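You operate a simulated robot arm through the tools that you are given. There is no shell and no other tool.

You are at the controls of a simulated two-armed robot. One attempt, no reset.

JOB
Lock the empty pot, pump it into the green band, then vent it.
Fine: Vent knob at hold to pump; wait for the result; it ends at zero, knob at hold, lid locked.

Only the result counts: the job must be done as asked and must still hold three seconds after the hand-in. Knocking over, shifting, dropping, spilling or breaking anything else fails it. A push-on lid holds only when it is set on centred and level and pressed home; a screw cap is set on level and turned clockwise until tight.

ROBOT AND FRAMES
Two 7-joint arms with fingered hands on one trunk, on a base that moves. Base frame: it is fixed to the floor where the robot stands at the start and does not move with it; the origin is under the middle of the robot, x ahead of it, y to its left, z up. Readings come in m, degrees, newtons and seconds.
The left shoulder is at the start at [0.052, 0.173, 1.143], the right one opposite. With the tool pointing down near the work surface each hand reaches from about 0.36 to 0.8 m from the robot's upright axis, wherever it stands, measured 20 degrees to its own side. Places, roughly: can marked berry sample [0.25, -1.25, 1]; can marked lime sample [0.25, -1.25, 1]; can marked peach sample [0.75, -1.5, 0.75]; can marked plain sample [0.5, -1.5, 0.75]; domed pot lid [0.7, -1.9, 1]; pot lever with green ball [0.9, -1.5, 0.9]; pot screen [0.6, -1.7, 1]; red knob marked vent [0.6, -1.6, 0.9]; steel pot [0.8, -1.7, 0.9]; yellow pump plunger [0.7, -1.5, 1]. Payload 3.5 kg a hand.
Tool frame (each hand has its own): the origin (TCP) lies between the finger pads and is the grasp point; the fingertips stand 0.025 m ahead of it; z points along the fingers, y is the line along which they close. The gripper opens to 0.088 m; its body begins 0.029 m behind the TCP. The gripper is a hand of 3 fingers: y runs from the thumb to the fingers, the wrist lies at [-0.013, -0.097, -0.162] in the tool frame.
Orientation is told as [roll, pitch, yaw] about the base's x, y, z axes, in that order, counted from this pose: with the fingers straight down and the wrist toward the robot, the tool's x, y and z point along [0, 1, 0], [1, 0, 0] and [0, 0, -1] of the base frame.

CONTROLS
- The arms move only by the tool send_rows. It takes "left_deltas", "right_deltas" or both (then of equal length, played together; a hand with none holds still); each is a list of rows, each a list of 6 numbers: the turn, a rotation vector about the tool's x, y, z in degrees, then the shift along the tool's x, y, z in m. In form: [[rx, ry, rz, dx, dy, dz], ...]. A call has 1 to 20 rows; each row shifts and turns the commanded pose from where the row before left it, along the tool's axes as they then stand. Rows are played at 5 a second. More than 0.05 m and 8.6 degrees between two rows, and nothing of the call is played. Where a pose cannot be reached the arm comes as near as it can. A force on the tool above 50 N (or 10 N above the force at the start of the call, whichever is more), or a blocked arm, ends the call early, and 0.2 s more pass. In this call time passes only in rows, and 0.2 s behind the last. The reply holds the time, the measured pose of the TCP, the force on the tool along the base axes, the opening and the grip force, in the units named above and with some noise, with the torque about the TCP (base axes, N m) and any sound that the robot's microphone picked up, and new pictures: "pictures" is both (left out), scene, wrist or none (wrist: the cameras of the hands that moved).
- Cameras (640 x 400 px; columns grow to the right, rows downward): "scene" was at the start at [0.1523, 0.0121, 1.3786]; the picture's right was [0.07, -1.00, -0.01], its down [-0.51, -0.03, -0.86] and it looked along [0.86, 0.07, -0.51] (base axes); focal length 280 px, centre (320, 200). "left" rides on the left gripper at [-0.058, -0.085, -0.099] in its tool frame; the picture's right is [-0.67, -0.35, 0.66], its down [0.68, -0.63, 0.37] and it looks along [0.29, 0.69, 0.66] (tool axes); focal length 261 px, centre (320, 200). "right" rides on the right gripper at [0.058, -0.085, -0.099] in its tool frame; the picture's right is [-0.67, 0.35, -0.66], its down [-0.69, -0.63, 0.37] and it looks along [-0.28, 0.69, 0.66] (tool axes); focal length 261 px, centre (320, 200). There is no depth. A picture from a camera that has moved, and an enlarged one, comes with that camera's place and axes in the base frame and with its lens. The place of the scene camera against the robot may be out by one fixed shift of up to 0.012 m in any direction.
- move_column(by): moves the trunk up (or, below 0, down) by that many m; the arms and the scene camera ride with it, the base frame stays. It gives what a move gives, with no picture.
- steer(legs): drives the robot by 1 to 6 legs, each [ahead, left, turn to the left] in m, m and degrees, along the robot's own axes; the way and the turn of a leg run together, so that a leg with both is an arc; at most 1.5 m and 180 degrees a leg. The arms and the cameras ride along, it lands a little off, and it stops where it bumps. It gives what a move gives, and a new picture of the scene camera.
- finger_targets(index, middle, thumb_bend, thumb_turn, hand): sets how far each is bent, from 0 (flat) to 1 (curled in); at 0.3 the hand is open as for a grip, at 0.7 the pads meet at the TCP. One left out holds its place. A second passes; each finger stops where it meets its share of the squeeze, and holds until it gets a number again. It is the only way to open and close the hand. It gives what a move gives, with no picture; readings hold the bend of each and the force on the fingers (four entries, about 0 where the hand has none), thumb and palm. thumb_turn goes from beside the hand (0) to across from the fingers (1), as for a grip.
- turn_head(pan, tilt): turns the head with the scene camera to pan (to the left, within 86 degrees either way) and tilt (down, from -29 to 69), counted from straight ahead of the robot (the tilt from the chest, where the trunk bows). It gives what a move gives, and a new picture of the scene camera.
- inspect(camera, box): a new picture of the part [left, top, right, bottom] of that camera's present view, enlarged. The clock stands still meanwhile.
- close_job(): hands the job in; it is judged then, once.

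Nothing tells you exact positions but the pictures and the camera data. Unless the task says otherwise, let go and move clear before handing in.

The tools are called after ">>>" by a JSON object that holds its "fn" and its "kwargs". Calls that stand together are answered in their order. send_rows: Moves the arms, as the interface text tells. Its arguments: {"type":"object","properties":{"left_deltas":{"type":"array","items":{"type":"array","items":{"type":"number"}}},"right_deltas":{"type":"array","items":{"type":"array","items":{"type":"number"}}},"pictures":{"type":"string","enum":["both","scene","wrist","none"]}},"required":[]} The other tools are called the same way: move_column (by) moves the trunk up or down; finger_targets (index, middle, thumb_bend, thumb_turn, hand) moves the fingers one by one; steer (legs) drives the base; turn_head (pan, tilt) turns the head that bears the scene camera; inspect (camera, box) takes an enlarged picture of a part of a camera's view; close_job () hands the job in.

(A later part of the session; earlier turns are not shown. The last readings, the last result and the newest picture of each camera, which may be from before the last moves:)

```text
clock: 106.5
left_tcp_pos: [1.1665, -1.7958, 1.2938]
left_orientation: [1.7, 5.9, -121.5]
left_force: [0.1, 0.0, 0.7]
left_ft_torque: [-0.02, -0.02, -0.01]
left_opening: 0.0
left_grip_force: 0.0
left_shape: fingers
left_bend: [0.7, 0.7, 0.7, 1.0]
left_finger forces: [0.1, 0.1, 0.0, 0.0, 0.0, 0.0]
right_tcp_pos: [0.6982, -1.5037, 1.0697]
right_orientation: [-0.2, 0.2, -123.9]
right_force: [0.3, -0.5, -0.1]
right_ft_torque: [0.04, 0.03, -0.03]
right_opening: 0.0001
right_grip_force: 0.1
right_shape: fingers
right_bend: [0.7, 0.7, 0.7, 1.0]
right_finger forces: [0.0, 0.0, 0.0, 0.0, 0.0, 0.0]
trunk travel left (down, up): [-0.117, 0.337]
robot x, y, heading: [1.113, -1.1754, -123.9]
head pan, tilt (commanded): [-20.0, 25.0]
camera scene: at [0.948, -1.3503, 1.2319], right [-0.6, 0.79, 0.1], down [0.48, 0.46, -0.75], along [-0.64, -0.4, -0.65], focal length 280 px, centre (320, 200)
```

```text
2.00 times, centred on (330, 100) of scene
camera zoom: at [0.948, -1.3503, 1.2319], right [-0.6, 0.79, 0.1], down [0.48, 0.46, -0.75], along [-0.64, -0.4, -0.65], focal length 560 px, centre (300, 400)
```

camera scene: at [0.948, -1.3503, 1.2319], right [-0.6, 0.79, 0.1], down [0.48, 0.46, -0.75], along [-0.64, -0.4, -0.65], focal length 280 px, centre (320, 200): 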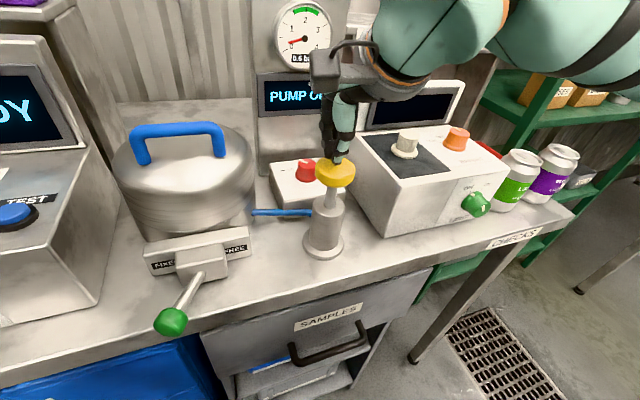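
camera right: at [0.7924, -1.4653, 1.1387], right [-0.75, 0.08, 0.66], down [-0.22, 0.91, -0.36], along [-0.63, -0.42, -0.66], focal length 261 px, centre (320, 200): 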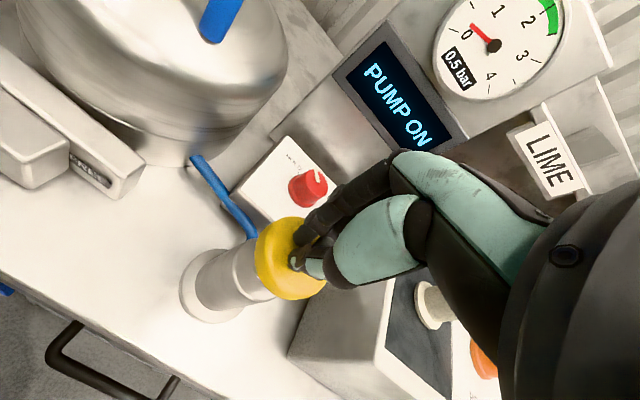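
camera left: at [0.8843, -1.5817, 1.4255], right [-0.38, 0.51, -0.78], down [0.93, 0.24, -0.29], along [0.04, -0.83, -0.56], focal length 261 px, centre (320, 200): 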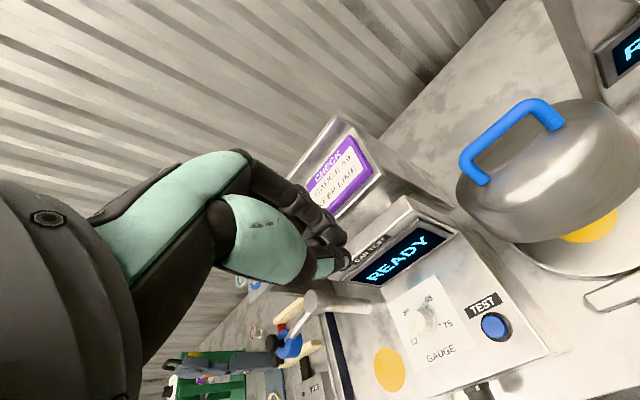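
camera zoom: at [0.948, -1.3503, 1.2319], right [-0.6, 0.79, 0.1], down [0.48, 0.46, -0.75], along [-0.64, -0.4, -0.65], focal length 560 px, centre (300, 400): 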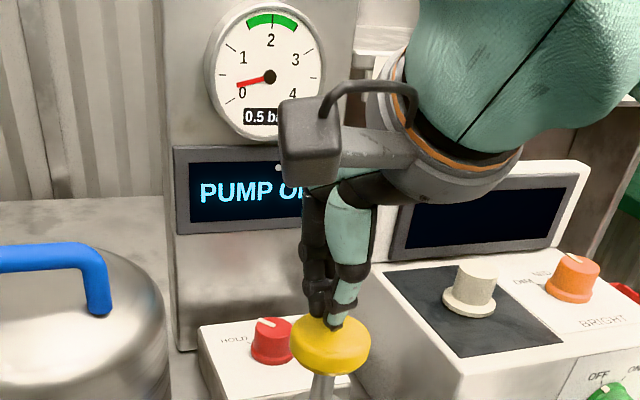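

>>> {"fn": "send_rows", "kwargs": {"right_deltas": [[0, 0, 0, 0, 0, 0.015], [0, 0, 0, 0, 0, 0.015], [0, 0, 0, 0, 0, 0], [0, 0, 0, 0, 0, -0.015], [0, 0, 0, 0, 0, -0.015]], "pictures": "scene"}}

>>> {"fn": "inspect", "kwargs": {"camera": "scene", "box": [250, 0, 410, 200]}}

```text
clock: 107.7
left_tcp_pos: [1.1671, -1.7955, 1.2941]
left_orientation: [1.7, 5.9, -121.5]
left_force: [0.5, 0.4, 0.5]
left_ft_torque: [0.02, 0.01, -0.04]
left_opening: 0.0004
left_grip_force: 0.2
left_shape: fingers
left_bend: [0.7, 0.7, 0.7, 1.0]
left_finger forces: [0.0, 0.0, 0.0, 0.0, 0.0, 0.1]
right_tcp_pos: [0.6995, -1.5039, 1.0698]
right_orientation: [-0.3, 0.1, -123.9]
right_force: [1.1, -0.5, -0.1]
right_ft_torque: [0.02, -0.02, 0.01]
right_opening: 0.0002
right_grip_force: 0.1
right_shape: fingers
right_bend: [0.7, 0.7, 0.7, 1.0]
right_finger forces: [0.0, 0.1, 0.1, 0.0, 0.1, 0.0]
trunk travel left (down, up): [-0.117, 0.337]
robot x, y, heading: [1.1102, -1.1771, -123.3]
head pan, tilt (commanded): [-20.0, 25.0]
camera scene: at [0.9484, -1.3503, 1.2319], right [-0.6, 0.79, 0.1], down [0.48, 0.46, -0.75], along [-0.64, -0.4, -0.65], focal length 280 px, centre (320, 200)
```

scene: 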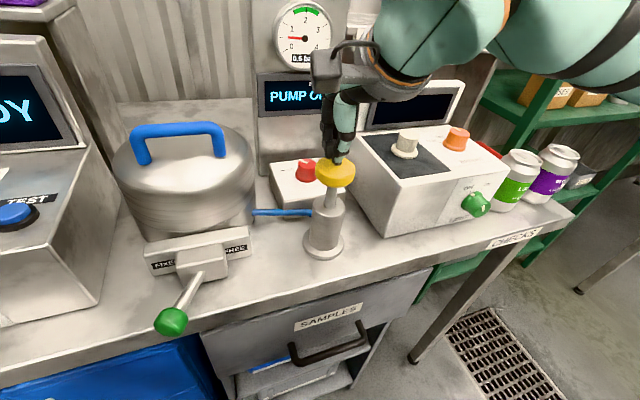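

```text
2.00 times, centred on (330, 100) of scene
camera zoom: at [0.9484, -1.3503, 1.2319], right [-0.6, 0.79, 0.1], down [0.48, 0.46, -0.75], along [-0.64, -0.4, -0.65], focal length 560 px, centre (300, 400)
```

zoom: 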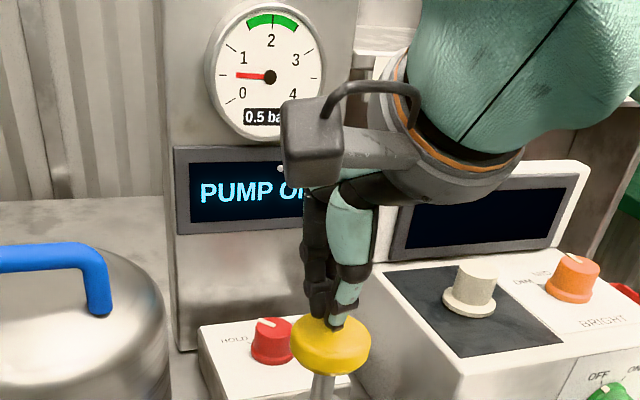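

>>> {"fn": "inspect", "kwargs": {"camera": "scene", "box": [270, 0, 340, 70]}}

>>> {"fn": "inspect", "kwargs": {"camera": "right", "box": [320, 0, 600, 160]}}

```text
5.71 times, centred on (305, 35) of scene
camera zoom: at [0.9484, -1.3503, 1.2319], right [-0.6, 0.79, 0.1], down [0.48, 0.46, -0.75], along [-0.64, -0.4, -0.65], focal length 1600 px, centre (406, 1143)
```

zoom: 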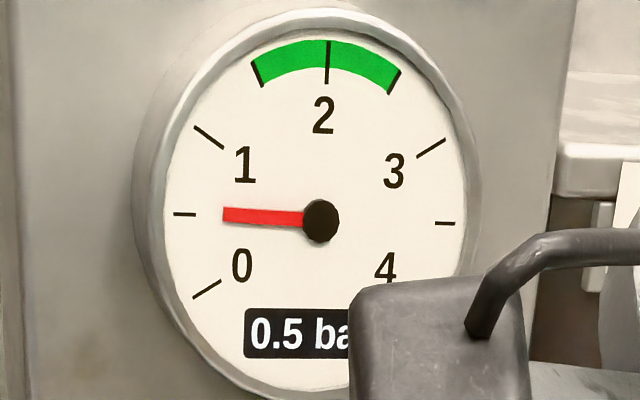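

```text
2.29 times, centred on (460, 80) of right
camera zoom: at [0.794, -1.4651, 1.1684], right [-0.75, 0.08, 0.66], down [-0.22, 0.91, -0.36], along [-0.62, -0.42, -0.66], focal length 596 px, centre (0, 474)
```

zoom: 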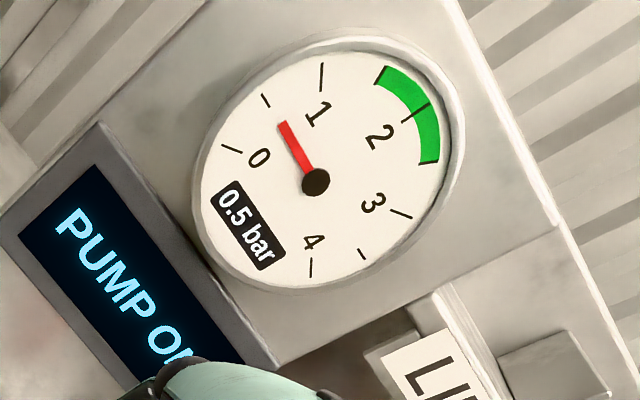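

It reads 0.5 bar; the second press was too shallow to count. I'll press a bit deeper with a hold at the bottom.

>>> {"fn": "send_rows", "kwargs": {"right_deltas": [[0, 0, 0, 0, 0, 0.015], [0, 0, 0, 0, 0, 0.015], [0, 0, 0, 0, 0, 0.01], [0, 0, 0, 0, 0, 0.0]], "pictures": "both"}}

>>> {"fn": "inspect", "kwargs": {"camera": "scene", "box": [250, 0, 410, 200]}}

```text
clock: 108.7
left_tcp_pos: [1.1676, -1.7945, 1.2952]
left_orientation: [1.6, 5.8, -121.5]
left_force: [0.9, -0.4, 0.3]
left_ft_torque: [0.01, 0.02, -0.02]
left_opening: 0.0001
left_grip_force: 0.0
left_shape: fingers
left_bend: [0.7, 0.7, 0.7, 1.0]
left_finger forces: [0.1, 0.0, 0.0, 0.0, 0.1, 0.0]
right_tcp_pos: [0.6976, -1.5038, 1.0315]
right_orientation: [-0.1, 0.0, -123.8]
right_force: [0.2, 0.1, 2.8]
right_ft_torque: [0.0, 0.01, 0.0]
right_opening: 0.0
right_grip_force: 1.1
right_shape: fingers
right_bend: [0.7, 0.7, 0.7, 1.0]
right_finger forces: [0.4, 0.9, 0.1, 0.0, 1.3, 0.0]
trunk travel left (down, up): [-0.117, 0.337]
robot x, y, heading: [1.1106, -1.1797, -123.6]
head pan, tilt (commanded): [-20.0, 25.0]
heard: click
camera scene: at [0.9484, -1.3501, 1.232], right [-0.6, 0.79, 0.1], down [0.48, 0.46, -0.75], along [-0.64, -0.4, -0.65], focal length 280 px, centre (320, 200)
camera right: at [0.7929, -1.4656, 1.1285], right [-0.75, 0.08, 0.66], down [-0.22, 0.91, -0.36], along [-0.62, -0.42, -0.66], focal length 261 px, centre (320, 200)
```

scene: 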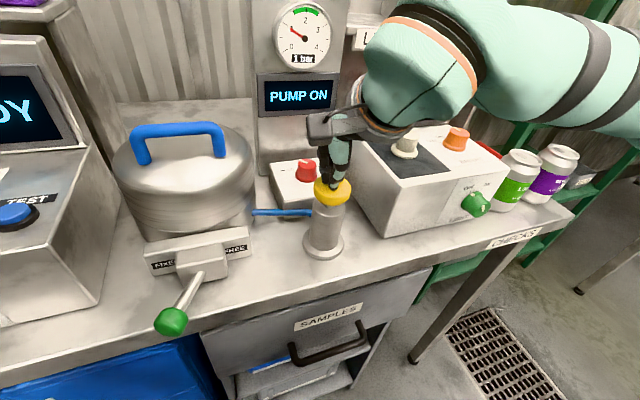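
right: 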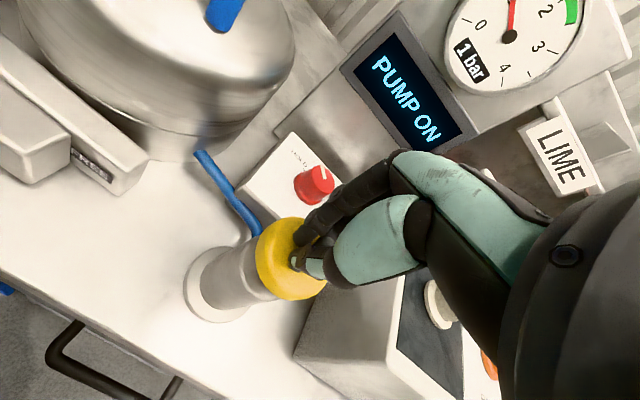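

```text
2.00 times, centred on (330, 100) of scene
camera zoom: at [0.9484, -1.3501, 1.232], right [-0.6, 0.79, 0.1], down [0.48, 0.46, -0.75], along [-0.64, -0.4, -0.65], focal length 560 px, centre (300, 400)
```

zoom: 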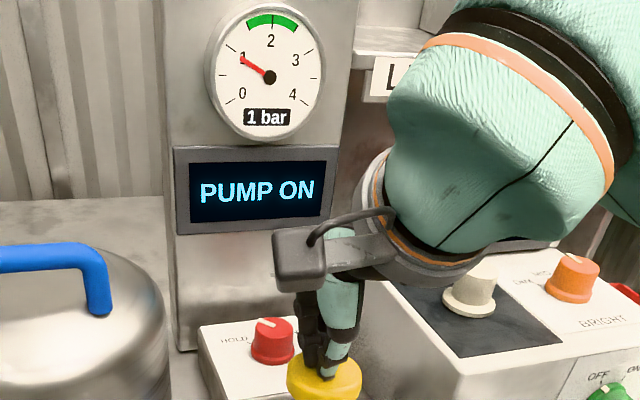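

A click and 1 bar: each full stroke adds 0.5 bar. Two more strokes should reach 2 bar, the middle of the band.

>>> {"fn": "send_rows", "kwargs": {"right_deltas": [[0, 0, 0, 0, 0, -0.02], [0, 0, 0, 0, 0, -0.02], [0, 0, 0, 0, 0, 0], [0, 0, 0, 0, 0, 0.015], [0, 0, 0, 0, 0, 0.015], [0, 0, 0, 0, 0, 0.01], [0, 0, 0, 0, 0, 0]], "pictures": "scene"}}

>>> {"fn": "inspect", "kwargs": {"camera": "scene", "box": [250, 0, 410, 200]}}

```text
clock: 110.3
left_tcp_pos: [1.1666, -1.7945, 1.2939]
left_orientation: [1.5, 5.7, -121.6]
left_force: [0.1, -0.6, 0.6]
left_ft_torque: [0.0, 0.02, 0.03]
left_opening: 0.0002
left_grip_force: 0.1
left_shape: fingers
left_bend: [0.7, 0.7, 0.7, 1.0]
left_finger forces: [0.0, 0.0, 0.0, 0.0, 0.1, 0.0]
right_tcp_pos: [0.6973, -1.5036, 1.0291]
right_orientation: [-0.1, 0.1, -123.9]
right_force: [-1.2, 0.2, 2.4]
right_ft_torque: [0.03, 0.05, 0.0]
right_opening: 0.0
right_grip_force: 0.7
right_shape: fingers
right_bend: [0.7, 0.7, 0.7, 1.0]
right_finger forces: [0.5, 1.3, 0.0, 0.0, 1.0, 0.0]
trunk travel left (down, up): [-0.117, 0.337]
robot x, y, heading: [1.1094, -1.1803, -123.9]
head pan, tilt (commanded): [-20.0, 25.0]
heard: click
camera scene: at [0.9483, -1.3501, 1.232], right [-0.6, 0.79, 0.1], down [0.48, 0.46, -0.75], along [-0.64, -0.4, -0.65], focal length 280 px, centre (320, 200)
```

scene: 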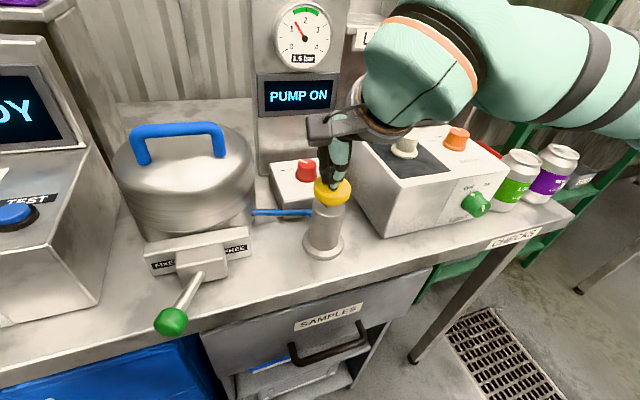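

```text
2.00 times, centred on (330, 100) of scene
camera zoom: at [0.9483, -1.3501, 1.232], right [-0.6, 0.79, 0.1], down [0.48, 0.46, -0.75], along [-0.64, -0.4, -0.65], focal length 560 px, centre (300, 400)
```

zoom: 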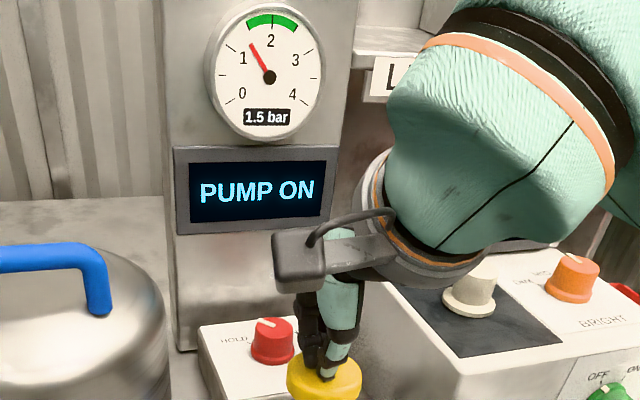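

Now 1.5 bar, just at the band's lower edge, and the screen still says PUMP ON. One more stroke should bring it to 2 bar.

>>> {"fn": "send_rows", "kwargs": {"right_deltas": [[0, 0, 0, 0, 0, -0.02], [0, 0, 0, 0, 0, -0.02], [0, 0, 0, 0, 0, 0], [0, 0, 0, 0, 0, 0.015], [0, 0, 0, 0, 0, 0.015], [0, 0, 0, 0, 0, 0.01], [0, 0, 0, 0, 0, 0]], "pictures": "scene"}}

>>> {"fn": "inspect", "kwargs": {"camera": "scene", "box": [250, 0, 410, 200]}}

```text
clock: 111.9
left_tcp_pos: [1.1676, -1.7946, 1.2936]
left_orientation: [1.6, 5.7, -121.4]
left_force: [-0.7, -0.2, 0.3]
left_ft_torque: [0.0, 0.02, 0.0]
left_opening: 0.0002
left_grip_force: 0.0
left_shape: fingers
left_bend: [0.7, 0.7, 0.7, 1.0]
left_finger forces: [0.0, 0.0, 0.0, 0.1, 0.0, 0.0]
right_tcp_pos: [0.6976, -1.5029, 1.0285]
right_orientation: [-0.2, 0.1, -123.9]
right_force: [0.5, 0.1, 3.4]
right_ft_torque: [-0.01, -0.02, -0.01]
right_opening: 0.0
right_grip_force: 1.5
right_shape: fingers
right_bend: [0.7, 0.7, 0.7, 1.0]
right_finger forces: [0.6, 0.9, 0.0, 0.0, 1.3, 0.0]
trunk travel left (down, up): [-0.117, 0.337]
robot x, y, heading: [1.1127, -1.1796, -123.7]
head pan, tilt (commanded): [-20.0, 25.0]
heard: click
camera scene: at [0.9486, -1.3502, 1.232], right [-0.6, 0.79, 0.1], down [0.48, 0.46, -0.75], along [-0.64, -0.4, -0.65], focal length 280 px, centre (320, 200)
```

scene: 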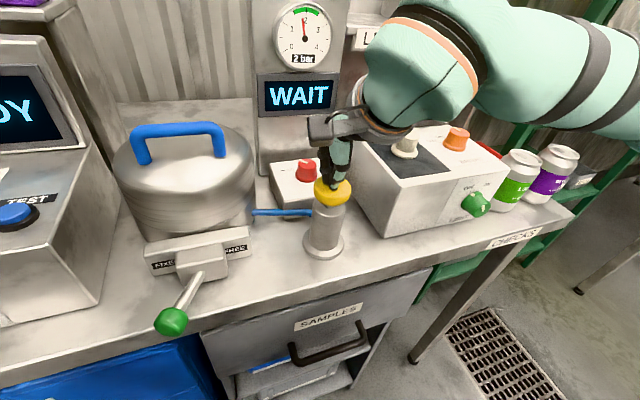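

```text
2.00 times, centred on (330, 100) of scene
camera zoom: at [0.9486, -1.3502, 1.232], right [-0.6, 0.79, 0.1], down [0.48, 0.46, -0.75], along [-0.64, -0.4, -0.65], focal length 560 px, centre (300, 400)
```

zoom: 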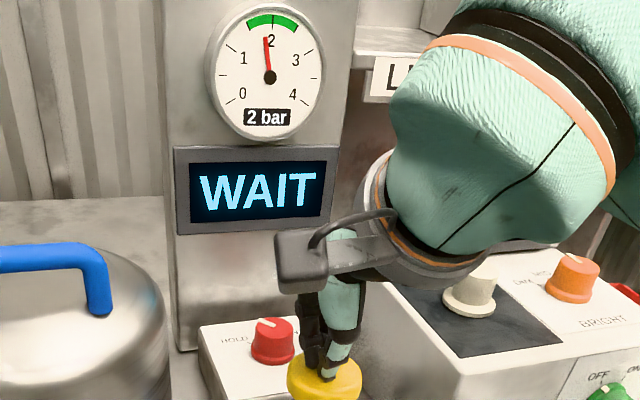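

The gauge is at 2 bar and the screen says WAIT. I'll lift off the plunger and move above the knob without touching it while I wait for the result.

>>> {"fn": "send_rows", "kwargs": {"right_deltas": [[0, 0, 0, 0, 0, -0.02], [0, 0, 0, 0, 0, -0.03], [0, 0, 0, 0, 0, -0.03], [0, 0, 0, 0, 0, -0.03], [0, 0, 0, 0, 0.0426, 0], [0, 0, 0, 0, 0.0426, 0], [0, 0, 0, 0, 0.0426, 0], [0, 0, -7, 0, 0, 0], [0, 0, -7, 0, 0, 0], [0, 0, -7, 0, 0, 0], [0, 0, -5, 0, 0, 0]], "pictures": "both"}}

>>> {"fn": "finger_targets", "kwargs": {"hand": "right", "index": 0.38, "middle": 0.38, "thumb_bend": 0.38}}

>>> {"fn": "inspect", "kwargs": {"camera": "scene", "box": [250, 0, 410, 200]}}

```text
clock: 114.3
left_tcp_pos: [1.1658, -1.7949, 1.2932]
left_orientation: [1.6, 5.9, -121.5]
left_force: [-0.5, 0.3, -0.5]
left_ft_torque: [0.01, -0.03, 0.0]
left_opening: 0.0
left_grip_force: 0.0
left_shape: fingers
left_bend: [0.7, 0.7, 0.7, 1.0]
left_finger forces: [0.1, 0.0, 0.1, 0.1, 0.0, 0.1]
right_tcp_pos: [0.6308, -1.6121, 1.1383]
right_orientation: [-0.6, 0.4, -110.5]
right_force: [0.0, 0.1, -0.6]
right_ft_torque: [0.02, -0.01, 0.04]
right_opening: 0.0001
right_grip_force: 0.1
right_shape: fingers
right_bend: [0.7, 0.7, 0.7, 1.0]
right_finger forces: [0.0, 0.1, 0.1, 0.0, 0.0, 0.0]
right hand out of reach, approached as far as the arm can: row 9, 10, 11
trunk travel left (down, up): [-0.117, 0.337]
robot x, y, heading: [1.1103, -1.1811, -123.8]
head pan, tilt (commanded): [-20.0, 25.0]
camera scene: at [0.9478, -1.3504, 1.2318], right [-0.6, 0.79, 0.1], down [0.48, 0.46, -0.75], along [-0.64, -0.4, -0.66], focal length 280 px, centre (320, 200)
camera right: at [0.7143, -1.5542, 1.2366], right [-0.74, -0.1, 0.66], down [-0.42, 0.83, -0.35], along [-0.52, -0.54, -0.66], focal length 261 px, centre (320, 200)
```

scene: 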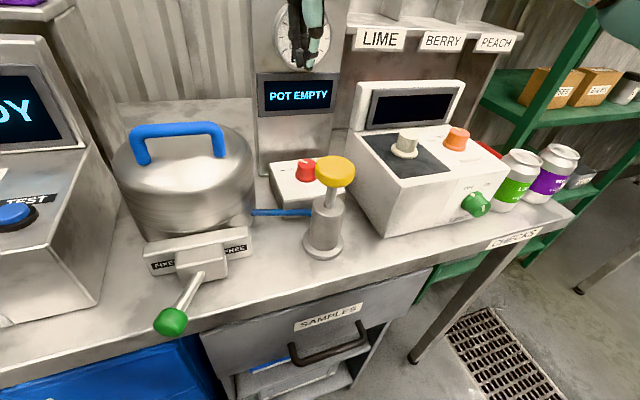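
right: 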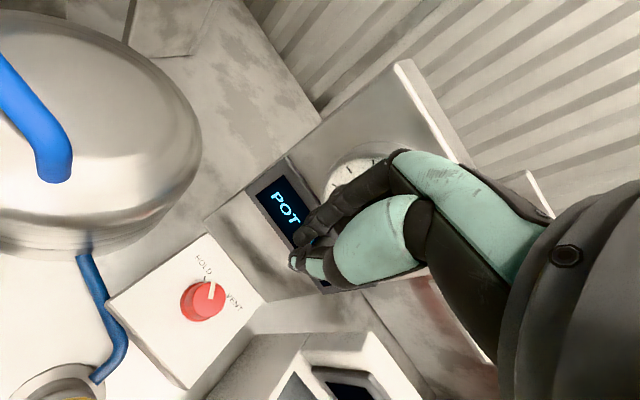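

```text
clock: 115.3
left_tcp_pos: [1.1665, -1.795, 1.2941]
left_orientation: [1.6, 5.8, -121.5]
left_force: [-0.2, -0.5, 0.1]
left_ft_torque: [0.02, -0.01, 0.0]
left_opening: 0.0
left_grip_force: 0.0
left_shape: fingers
left_bend: [0.7, 0.7, 0.7, 1.0]
left_finger forces: [0.0, 0.0, 0.0, 0.1, 0.1, 0.1]
right_tcp_pos: [0.6298, -1.6125, 1.1379]
right_orientation: [-0.7, 0.5, -110.6]
right_force: [1.0, -0.6, -0.5]
right_ft_torque: [-0.02, 0.01, 0.0]
right_opening: 0.0671
right_grip_force: 0.0
right_shape: fingers
right_bend: [0.38, 0.38, 0.38, 0.99]
right_finger forces: [0.1, 0.0, 0.1, 0.0, 0.0, 0.0]
trunk travel left (down, up): [-0.117, 0.337]
robot x, y, heading: [1.1116, -1.1808, -123.7]
head pan, tilt (commanded): [-20.0, 25.0]
```

```text
2.00 times, centred on (330, 100) of scene
camera zoom: at [0.9481, -1.3504, 1.2319], right [-0.6, 0.79, 0.1], down [0.48, 0.46, -0.75], along [-0.64, -0.4, -0.65], focal length 560 px, centre (300, 400)
```

zoom: 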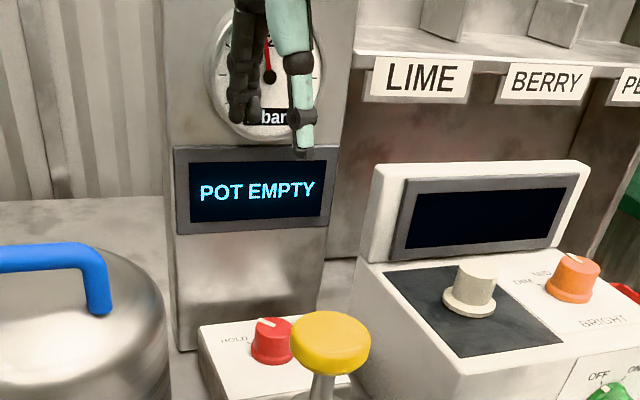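

The result is in: POT EMPTY. Now I'll vent: lower onto the knob again with the hand pre-turned counter-clockwise.

>>> {"fn": "send_rows", "kwargs": {"right_deltas": [[0, 0, 0, -0.0055, -0.002, 0.03], [0, 0, 0, 0, 0, 0.04], [0, 0, 0, 0, 0, 0.04], [0, 0, -6, 0, 0, 0.03], [0, 0, -6, 0, 0, 0.028]], "pictures": "both"}}

>>> {"fn": "inspect", "kwargs": {"camera": "scene", "box": [260, 100, 360, 200]}}

```text
clock: 116.5
left_tcp_pos: [1.1657, -1.7963, 1.2938]
left_orientation: [1.6, 5.9, -121.5]
left_force: [0.4, -0.6, -0.9]
left_ft_torque: [-0.01, -0.05, 0.03]
left_opening: 0.0
left_grip_force: 0.1
left_shape: fingers
left_bend: [0.7, 0.7, 0.7, 1.0]
left_finger forces: [0.1, 0.0, 0.0, 0.0, 0.0, 0.1]
right_tcp_pos: [0.6233, -1.6064, 0.9696]
right_orientation: [-0.5, 0.5, -98.5]
right_force: [-0.2, 0.1, -1.0]
right_ft_torque: [-0.02, -0.01, 0.02]
right_opening: 0.0675
right_grip_force: 0.0
right_shape: fingers
right_bend: [0.38, 0.38, 0.38, 0.99]
right_finger forces: [0.0, 0.0, 0.0, 0.1, 0.0, 0.0]
trunk travel left (down, up): [-0.117, 0.337]
robot x, y, heading: [1.1061, -1.1793, -123.8]
head pan, tilt (commanded): [-20.0, 25.0]
camera scene: at [0.9476, -1.3507, 1.2317], right [-0.6, 0.79, 0.1], down [0.48, 0.46, -0.75], along [-0.64, -0.4, -0.66], focal length 280 px, centre (320, 200)
camera right: at [0.6932, -1.5319, 1.0688], right [-0.71, -0.25, 0.66], down [-0.59, 0.73, -0.35], along [-0.39, -0.64, -0.67], focal length 261 px, centre (320, 200)
```

scene: 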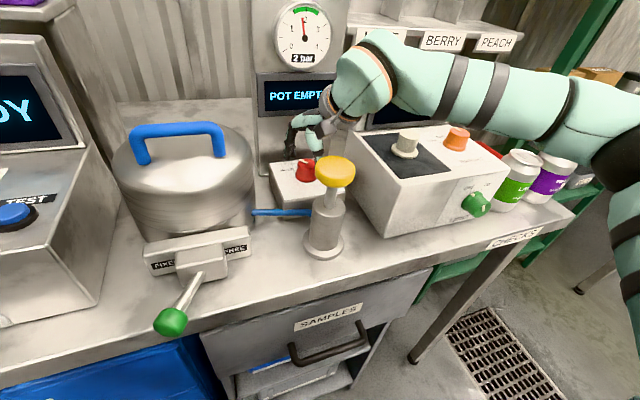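
right: 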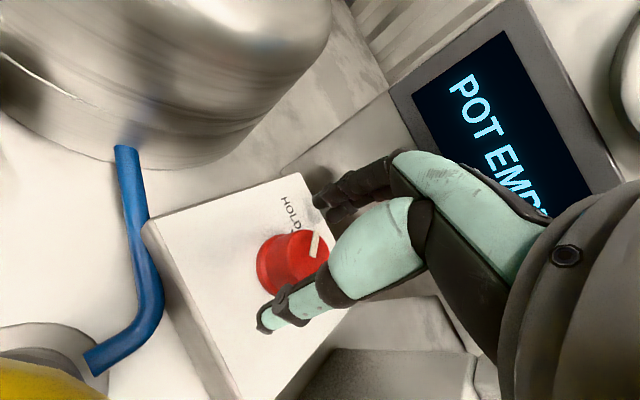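

```text
4.00 times, centred on (310, 150) of scene
camera zoom: at [0.9476, -1.3507, 1.2317], right [-0.6, 0.79, 0.1], down [0.48, 0.46, -0.75], along [-0.64, -0.4, -0.66], focal length 1120 px, centre (360, 400)
```

zoom: 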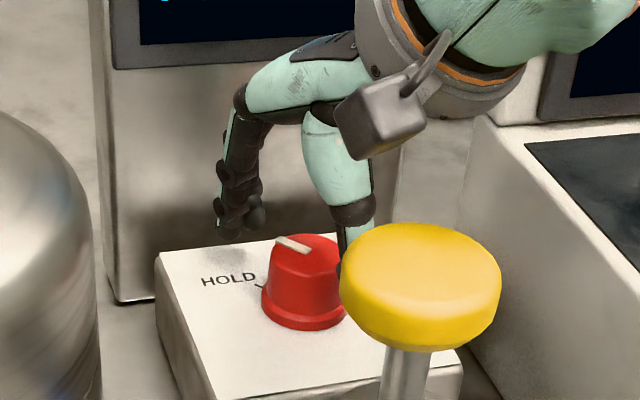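

The fingers are around the knob. Gripping now, then turning clockwise toward VENT.

>>> {"fn": "send_rows", "kwargs": {"right_deltas": [[0, 0, 0, 0.0025, 0.0018, 0]], "pictures": "none"}}

>>> {"fn": "finger_targets", "kwargs": {"hand": "right", "index": 0.65, "middle": 0.65, "thumb_bend": 0.65}}

>>> {"fn": "send_rows", "kwargs": {"right_deltas": [[0, 0, 8, 0, 0, 0], [0, 0, 8, 0, 0, 0], [0, 0, 8, 0, 0, 0], [0, 0, 8, 0, 0, 0], [0, 0, 8, 0, 0, 0], [0, 0, 8, 0, 0, 0], [0, 0, 8, 0, 0, 0], [0, 0, 8, 0, 0, 0]], "pictures": "both"}}

>>> {"fn": "inspect", "kwargs": {"camera": "scene", "box": [260, 100, 360, 200]}}

>>> {"fn": "inspect", "kwargs": {"camera": "scene", "box": [250, 0, 370, 120]}}

```text
clock: 116.9
left_tcp_pos: [1.1667, -1.7957, 1.2937]
left_orientation: [1.5, 5.9, -121.6]
left_force: [0.2, 0.6, -0.2]
left_ft_torque: [0.03, 0.0, -0.01]
left_opening: 0.0
left_grip_force: 0.1
left_shape: fingers
left_bend: [0.7, 0.7, 0.7, 1.0]
left_finger forces: [0.0, 0.0, 0.1, 0.0, 0.1, 0.1]
right_tcp_pos: [0.6255, -1.6073, 0.9693]
right_orientation: [-0.4, 0.6, -98.6]
right_force: [-0.4, -0.1, -0.4]
right_ft_torque: [0.02, 0.01, 0.0]
right_opening: 0.0672
right_grip_force: 0.2
right_shape: fingers
right_bend: [0.38, 0.38, 0.38, 0.99]
right_finger forces: [0.0, 0.1, 0.1, 0.1, 0.0, 0.0]
trunk travel left (down, up): [-0.117, 0.337]
robot x, y, heading: [1.1096, -1.1772, -124.1]
head pan, tilt (commanded): [-20.0, 25.0]
```

```text
clock: 117.9
left_tcp_pos: [1.1675, -1.7945, 1.2957]
left_orientation: [1.6, 5.8, -121.5]
left_force: [0.0, -0.4, 0.7]
left_ft_torque: [-0.03, 0.02, 0.0]
left_opening: 0.0
left_grip_force: 0.1
left_shape: fingers
left_bend: [0.7, 0.7, 0.7, 1.0]
left_finger forces: [0.0, 0.1, 0.0, 0.1, 0.0, 0.0]
right_tcp_pos: [0.6266, -1.6065, 0.9703]
right_orientation: [-0.5, 0.6, -98.6]
right_force: [0.8, 2.8, -0.9]
right_ft_torque: [0.02, -0.01, 0.0]
right_opening: 0.0233
right_grip_force: 5.6
right_shape: fingers
right_bend: [0.63, 0.61, 0.56, 1.0]
right_finger forces: [1.2, 3.6, 0.1, 0.0, 7.2, 0.0]
trunk travel left (down, up): [-0.117, 0.337]
robot x, y, heading: [1.1109, -1.1814, -123.7]
head pan, tilt (commanded): [-20.0, 25.0]
```

```text
clock: 119.7
left_tcp_pos: [1.1657, -1.7963, 1.2946]
left_orientation: [1.6, 5.8, -121.6]
left_force: [0.3, 0.1, 0.4]
left_ft_torque: [-0.03, 0.03, 0.01]
left_opening: 0.0
left_grip_force: 0.1
left_shape: fingers
left_bend: [0.7, 0.7, 0.7, 1.0]
left_finger forces: [0.0, 0.0, 0.1, 0.0, 0.0, 0.0]
right_tcp_pos: [0.6243, -1.6082, 0.9705]
right_orientation: [-0.8, -0.4, -162.6]
right_force: [-10.0, -5.3, 6.4]
right_ft_torque: [-0.14, 0.34, 0.09]
right_opening: 0.022
right_grip_force: 9.0
right_shape: fingers
right_bend: [0.59, 0.56, 0.6, 1.0]
right_finger forces: [5.7, 9.2, 0.1, 0.0, 3.1, 0.0]
trunk travel left (down, up): [-0.117, 0.337]
robot x, y, heading: [1.1122, -1.1798, -123.5]
head pan, tilt (commanded): [-20.0, 25.0]
camera scene: at [0.9471, -1.3511, 1.2318], right [-0.6, 0.79, 0.1], down [0.48, 0.46, -0.75], along [-0.64, -0.4, -0.66], focal length 280 px, centre (320, 200)
camera right: at [0.7236, -1.6399, 1.067], right [-0.53, 0.53, 0.67], down [0.39, 0.85, -0.36], along [-0.75, 0.07, -0.65], focal length 261 px, centre (320, 200)
```

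scene: 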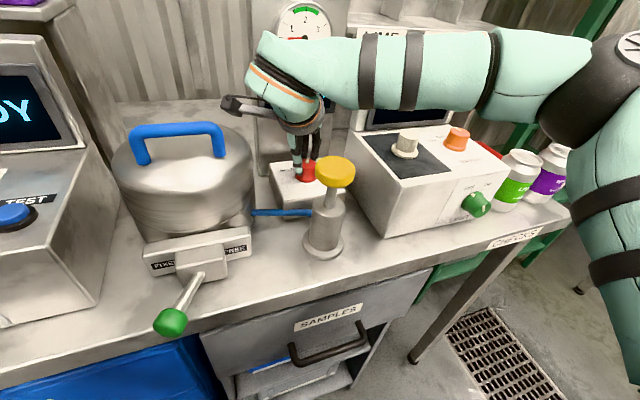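
right: 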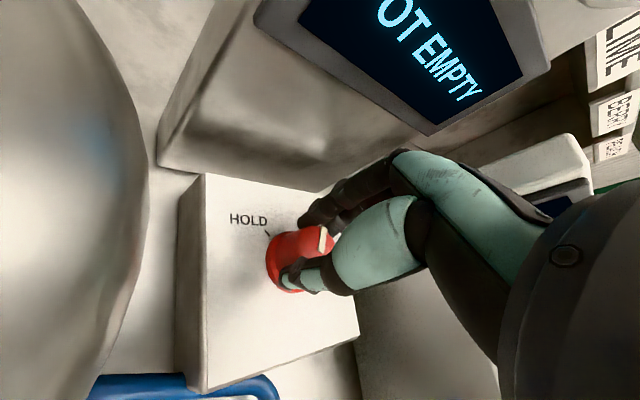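

```text
4.00 times, centred on (310, 150) of scene
camera zoom: at [0.9471, -1.3511, 1.2318], right [-0.6, 0.79, 0.1], down [0.48, 0.46, -0.75], along [-0.64, -0.4, -0.66], focal length 1120 px, centre (360, 400)
```

zoom: 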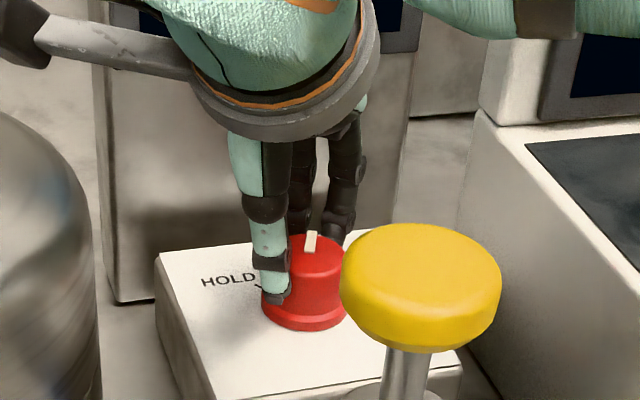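

```text
3.33 times, centred on (310, 60) of scene
camera zoom: at [0.9471, -1.3511, 1.2318], right [-0.6, 0.79, 0.1], down [0.48, 0.46, -0.75], along [-0.64, -0.4, -0.66], focal length 933 px, centre (353, 667)
```

zoom: 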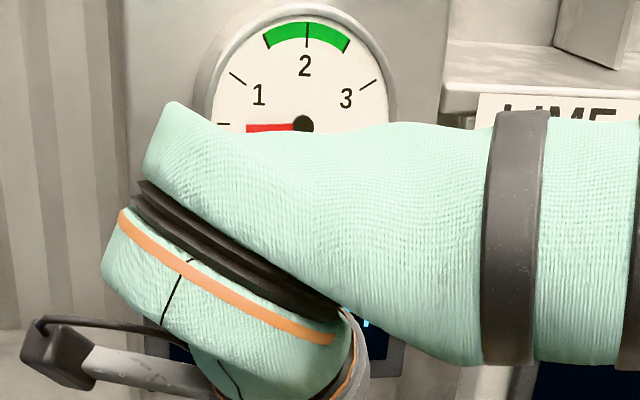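

The needle is already falling. I'll turn a little further toward VENT so it fully vents, then check for zero.

>>> {"fn": "send_rows", "kwargs": {"right_deltas": [[0, 0, 7, 0, 0, 0], [0, 0, 7, 0, 0, 0], [0, 0, 4, 0, 0, 0], [0, 0, 0, 0, 0, 0], [0, 0, 0, 0, 0, 0]], "pictures": "both"}}

>>> {"fn": "inspect", "kwargs": {"camera": "scene", "box": [260, 0, 380, 200]}}

```text
clock: 120.9
left_tcp_pos: [1.1646, -1.796, 1.2935]
left_orientation: [1.5, 6.0, -121.5]
left_force: [-0.3, 0.2, 0.3]
left_ft_torque: [0.01, 0.02, 0.01]
left_opening: 0.0
left_grip_force: 0.1
left_shape: fingers
left_bend: [0.7, 0.7, 0.7, 1.0]
left_finger forces: [0.0, 0.1, 0.0, 0.1, 0.1, 0.0]
right_tcp_pos: [0.6253, -1.6081, 0.9692]
right_orientation: [-0.7, -0.4, 179.4]
right_force: [-15.3, -9.4, 9.4]
right_ft_torque: [-0.21, 0.52, 0.28]
right_opening: 0.0224
right_grip_force: 10.9
right_shape: fingers
right_bend: [0.57, 0.55, 0.62, 1.0]
right_finger forces: [9.4, 10.3, 0.0, 0.0, 2.1, 0.0]
trunk travel left (down, up): [-0.117, 0.337]
robot x, y, heading: [1.11, -1.1794, -123.7]
head pan, tilt (commanded): [-20.0, 25.0]
camera scene: at [0.9465, -1.3515, 1.2316], right [-0.6, 0.79, 0.1], down [0.48, 0.46, -0.75], along [-0.64, -0.4, -0.66], focal length 280 px, centre (320, 200)
camera right: at [0.7096, -1.6686, 1.0665], right [-0.34, 0.67, 0.67], down [0.63, 0.68, -0.36], along [-0.7, 0.3, -0.65], focal length 261 px, centre (320, 200)
```

scene: 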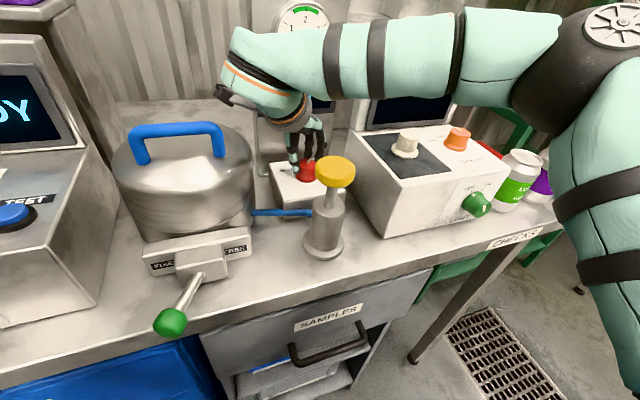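
right: 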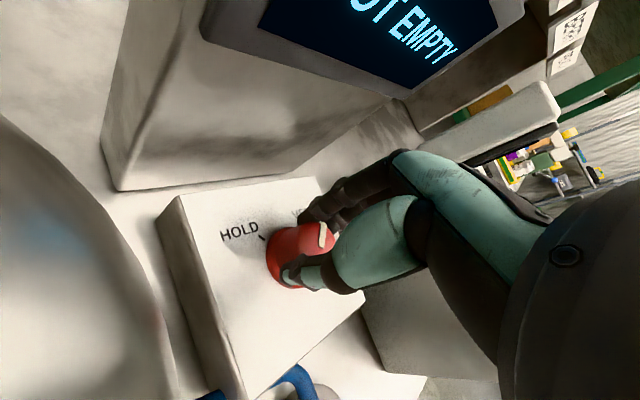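

```text
2.00 times, centred on (320, 100) of scene
camera zoom: at [0.9465, -1.3515, 1.2316], right [-0.6, 0.79, 0.1], down [0.48, 0.46, -0.75], along [-0.64, -0.4, -0.66], focal length 560 px, centre (320, 400)
```

zoom: 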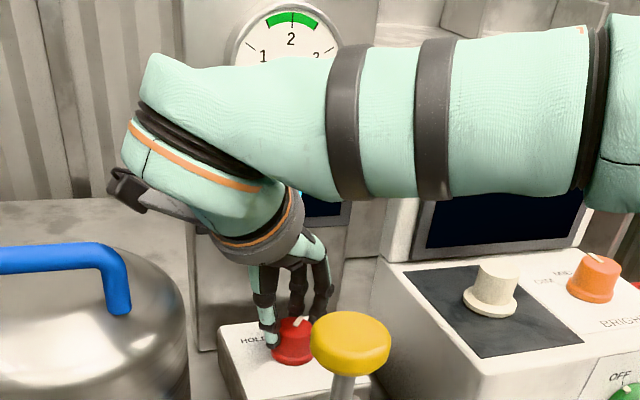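

The pointer is at VENT. I'll hold here a few seconds so the pot fully empties, then turn back to HOLD with the same grip.

>>> {"fn": "send_rows", "kwargs": {"right_deltas": [[0, 0, 0, 0, 0, 0], [0, 0, 0, 0, 0, 0], [0, 0, 0, 0, 0, 0], [0, 0, 0, 0, 0, 0], [0, 0, 0, 0, 0, 0], [0, 0, 0, 0, 0, 0], [0, 0, 0, 0, 0, 0], [0, 0, 0, 0, 0, 0], [0, 0, 0, 0, 0, 0], [0, 0, 0, 0, 0, 0], [0, 0, 0, 0, 0, 0], [0, 0, 0, 0, 0, 0], [0, 0, 0, 0, 0, 0], [0, 0, 0, 0, 0, 0], [0, 0, 0, 0, 0, 0]], "pictures": "none"}}

>>> {"fn": "send_rows", "kwargs": {"right_deltas": [[0, 0, -7, 0, 0, 0], [0, 0, -7, 0, 0, 0], [0, 0, -4, 0, 0, 0]], "pictures": "both"}}

>>> {"fn": "inspect", "kwargs": {"camera": "scene", "box": [250, 0, 370, 120]}}

```text
clock: 124.1
left_tcp_pos: [1.165, -1.7959, 1.2941]
left_orientation: [1.5, 6.0, -121.5]
left_force: [-0.2, 0.0, 0.9]
left_ft_torque: [0.03, 0.0, -0.04]
left_opening: 0.0002
left_grip_force: 0.0
left_shape: fingers
left_bend: [0.7, 0.7, 0.7, 1.0]
left_finger forces: [0.0, 0.0, 0.1, 0.0, 0.0, 0.0]
right_tcp_pos: [0.6256, -1.6081, 0.9698]
right_orientation: [-0.8, -0.4, 179.3]
right_force: [-15.3, -10.7, 10.0]
right_ft_torque: [-0.16, 0.55, 0.22]
right_opening: 0.0222
right_grip_force: 11.3
right_shape: fingers
right_bend: [0.56, 0.54, 0.62, 1.0]
right_finger forces: [9.7, 10.3, 0.1, 0.0, 2.1, 0.1]
trunk travel left (down, up): [-0.117, 0.337]
robot x, y, heading: [1.1108, -1.1813, -123.5]
head pan, tilt (commanded): [-20.0, 25.0]
```

```text
clock: 124.9
left_tcp_pos: [1.1652, -1.796, 1.2937]
left_orientation: [1.5, 5.9, -121.5]
left_force: [0.4, -0.2, -0.7]
left_ft_torque: [0.0, 0.0, -0.05]
left_opening: 0.0001
left_grip_force: 0.0
left_shape: fingers
left_bend: [0.7, 0.7, 0.7, 1.0]
left_finger forces: [0.0, 0.1, 0.1, 0.0, 0.0, 0.0]
right_tcp_pos: [0.6256, -1.6088, 0.9691]
right_orientation: [-0.8, 0.0, -162.4]
right_force: [-10.2, -3.1, 5.2]
right_ft_torque: [-0.06, 0.35, 0.05]
right_opening: 0.0219
right_grip_force: 8.8
right_shape: fingers
right_bend: [0.57, 0.55, 0.62, 1.0]
right_finger forces: [5.5, 8.3, 0.1, 0.0, 3.2, 0.0]
trunk travel left (down, up): [-0.117, 0.337]
robot x, y, heading: [1.1093, -1.1832, -123.9]
head pan, tilt (commanded): [-20.0, 25.0]
camera scene: at [0.947, -1.3505, 1.2317], right [-0.6, 0.79, 0.1], down [0.48, 0.46, -0.75], along [-0.64, -0.4, -0.66], focal length 280 px, centre (320, 200)
camera right: at [0.7244, -1.6385, 1.0671], right [-0.53, 0.53, 0.67], down [0.39, 0.85, -0.36], along [-0.75, 0.07, -0.65], focal length 261 px, centre (320, 200)
```

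scene: 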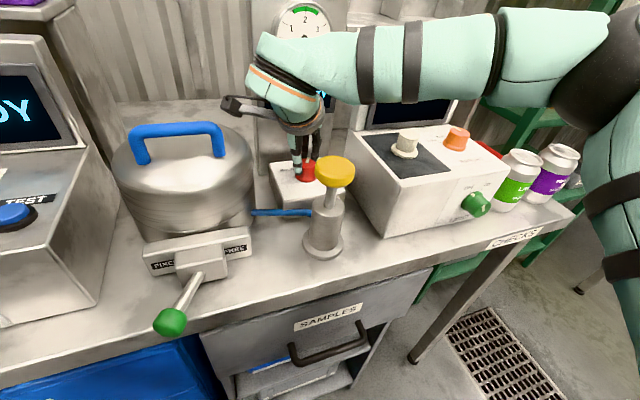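
right: 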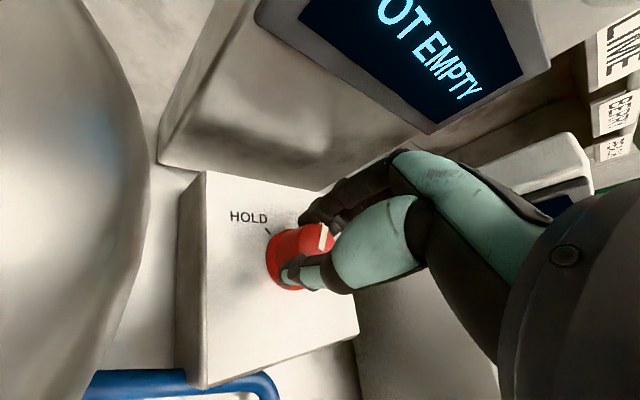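

```text
3.33 times, centred on (310, 60) of scene
camera zoom: at [0.947, -1.3505, 1.2317], right [-0.6, 0.79, 0.1], down [0.48, 0.46, -0.75], along [-0.64, -0.4, -0.66], focal length 933 px, centre (353, 667)
```

zoom: 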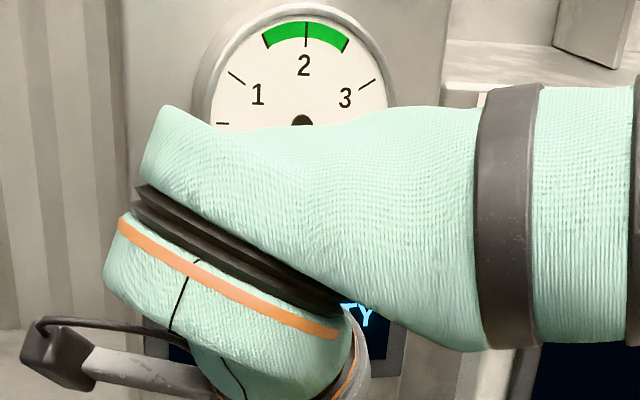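

The needle has dropped out of sight toward zero. I'll continue turning back to HOLD.

>>> {"fn": "send_rows", "kwargs": {"right_deltas": [[0, 0, -8, 0, 0, 0], [0, 0, -8, 0, 0, 0], [0, 0, -8, 0, 0, 0], [0, 0, -8, 0, 0, 0], [0, 0, -8, 0, 0, 0], [0, 0, -8, 0, 0, 0], [0, 0, -8, 0, 0, 0], [0, 0, -8, 0, 0, 0]], "pictures": "both"}}

>>> {"fn": "inspect", "kwargs": {"camera": "scene", "box": [270, 130, 350, 190]}}

>>> {"fn": "inspect", "kwargs": {"camera": "scene", "box": [250, 0, 370, 120]}}

```text
clock: 126.7
left_tcp_pos: [1.1661, -1.7953, 1.2941]
left_orientation: [1.5, 5.8, -121.6]
left_force: [0.6, -0.6, -0.4]
left_ft_torque: [-0.02, 0.04, 0.0]
left_opening: 0.0
left_grip_force: 0.1
left_shape: fingers
left_bend: [0.7, 0.7, 0.7, 1.0]
left_finger forces: [0.0, 0.0, 0.0, 0.0, 0.0, 0.0]
right_tcp_pos: [0.6268, -1.6066, 0.9693]
right_orientation: [-0.5, 0.6, -98.4]
right_force: [0.0, 3.5, -1.9]
right_ft_torque: [0.07, -0.04, 0.0]
right_opening: 0.0223
right_grip_force: 5.9
right_shape: fingers
right_bend: [0.63, 0.61, 0.57, 1.0]
right_finger forces: [1.8, 3.5, 0.1, 0.0, 7.8, 0.0]
trunk travel left (down, up): [-0.117, 0.337]
robot x, y, heading: [1.107, -1.1791, -123.7]
head pan, tilt (commanded): [-20.0, 25.0]
camera scene: at [0.9479, -1.3497, 1.2319], right [-0.6, 0.79, 0.1], down [0.48, 0.46, -0.75], along [-0.64, -0.4, -0.65], focal length 280 px, centre (320, 200)
camera right: at [0.6964, -1.5324, 1.0692], right [-0.71, -0.25, 0.66], down [-0.59, 0.73, -0.35], along [-0.39, -0.64, -0.67], focal length 261 px, centre (320, 200)
```

scene: 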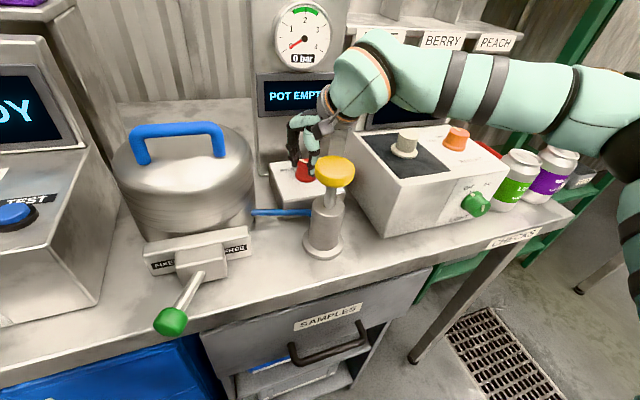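
right: 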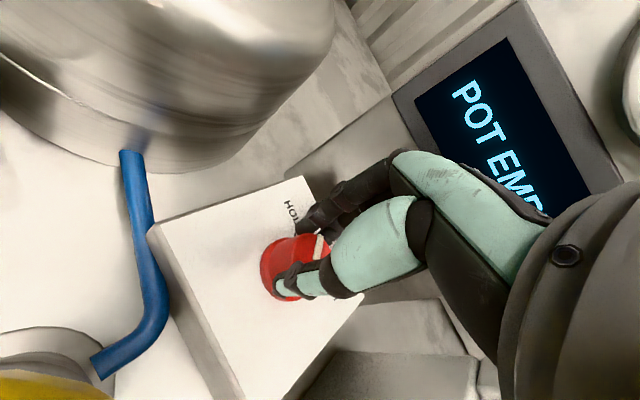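

```text
6.67 times, centred on (310, 160) of scene
camera zoom: at [0.9479, -1.3497, 1.2319], right [-0.6, 0.79, 0.1], down [0.48, 0.46, -0.75], along [-0.64, -0.4, -0.65], focal length 1866 px, centre (387, 467)
```

zoom: 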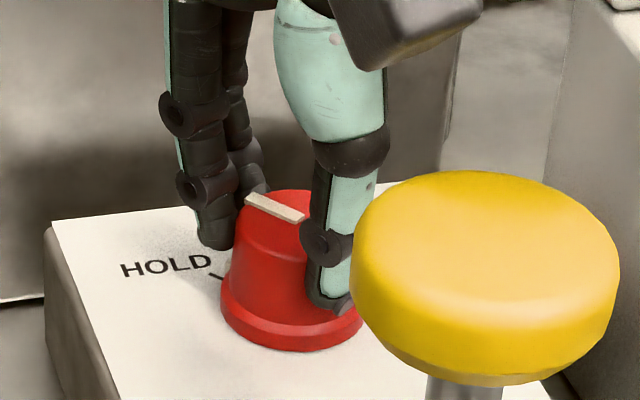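

```text
3.33 times, centred on (310, 60) of scene
camera zoom: at [0.9479, -1.3497, 1.2319], right [-0.6, 0.79, 0.1], down [0.48, 0.46, -0.75], along [-0.64, -0.4, -0.65], focal length 933 px, centre (353, 667)
```

zoom: 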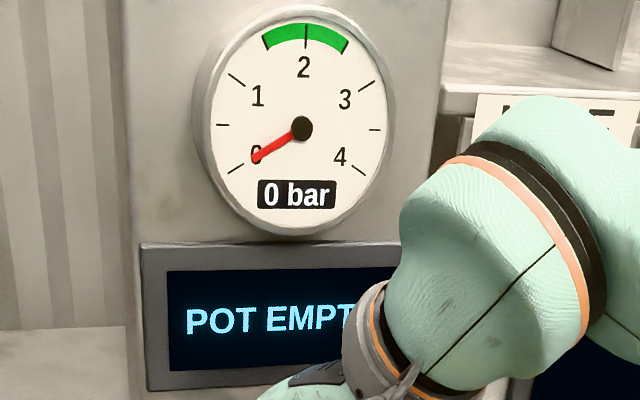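

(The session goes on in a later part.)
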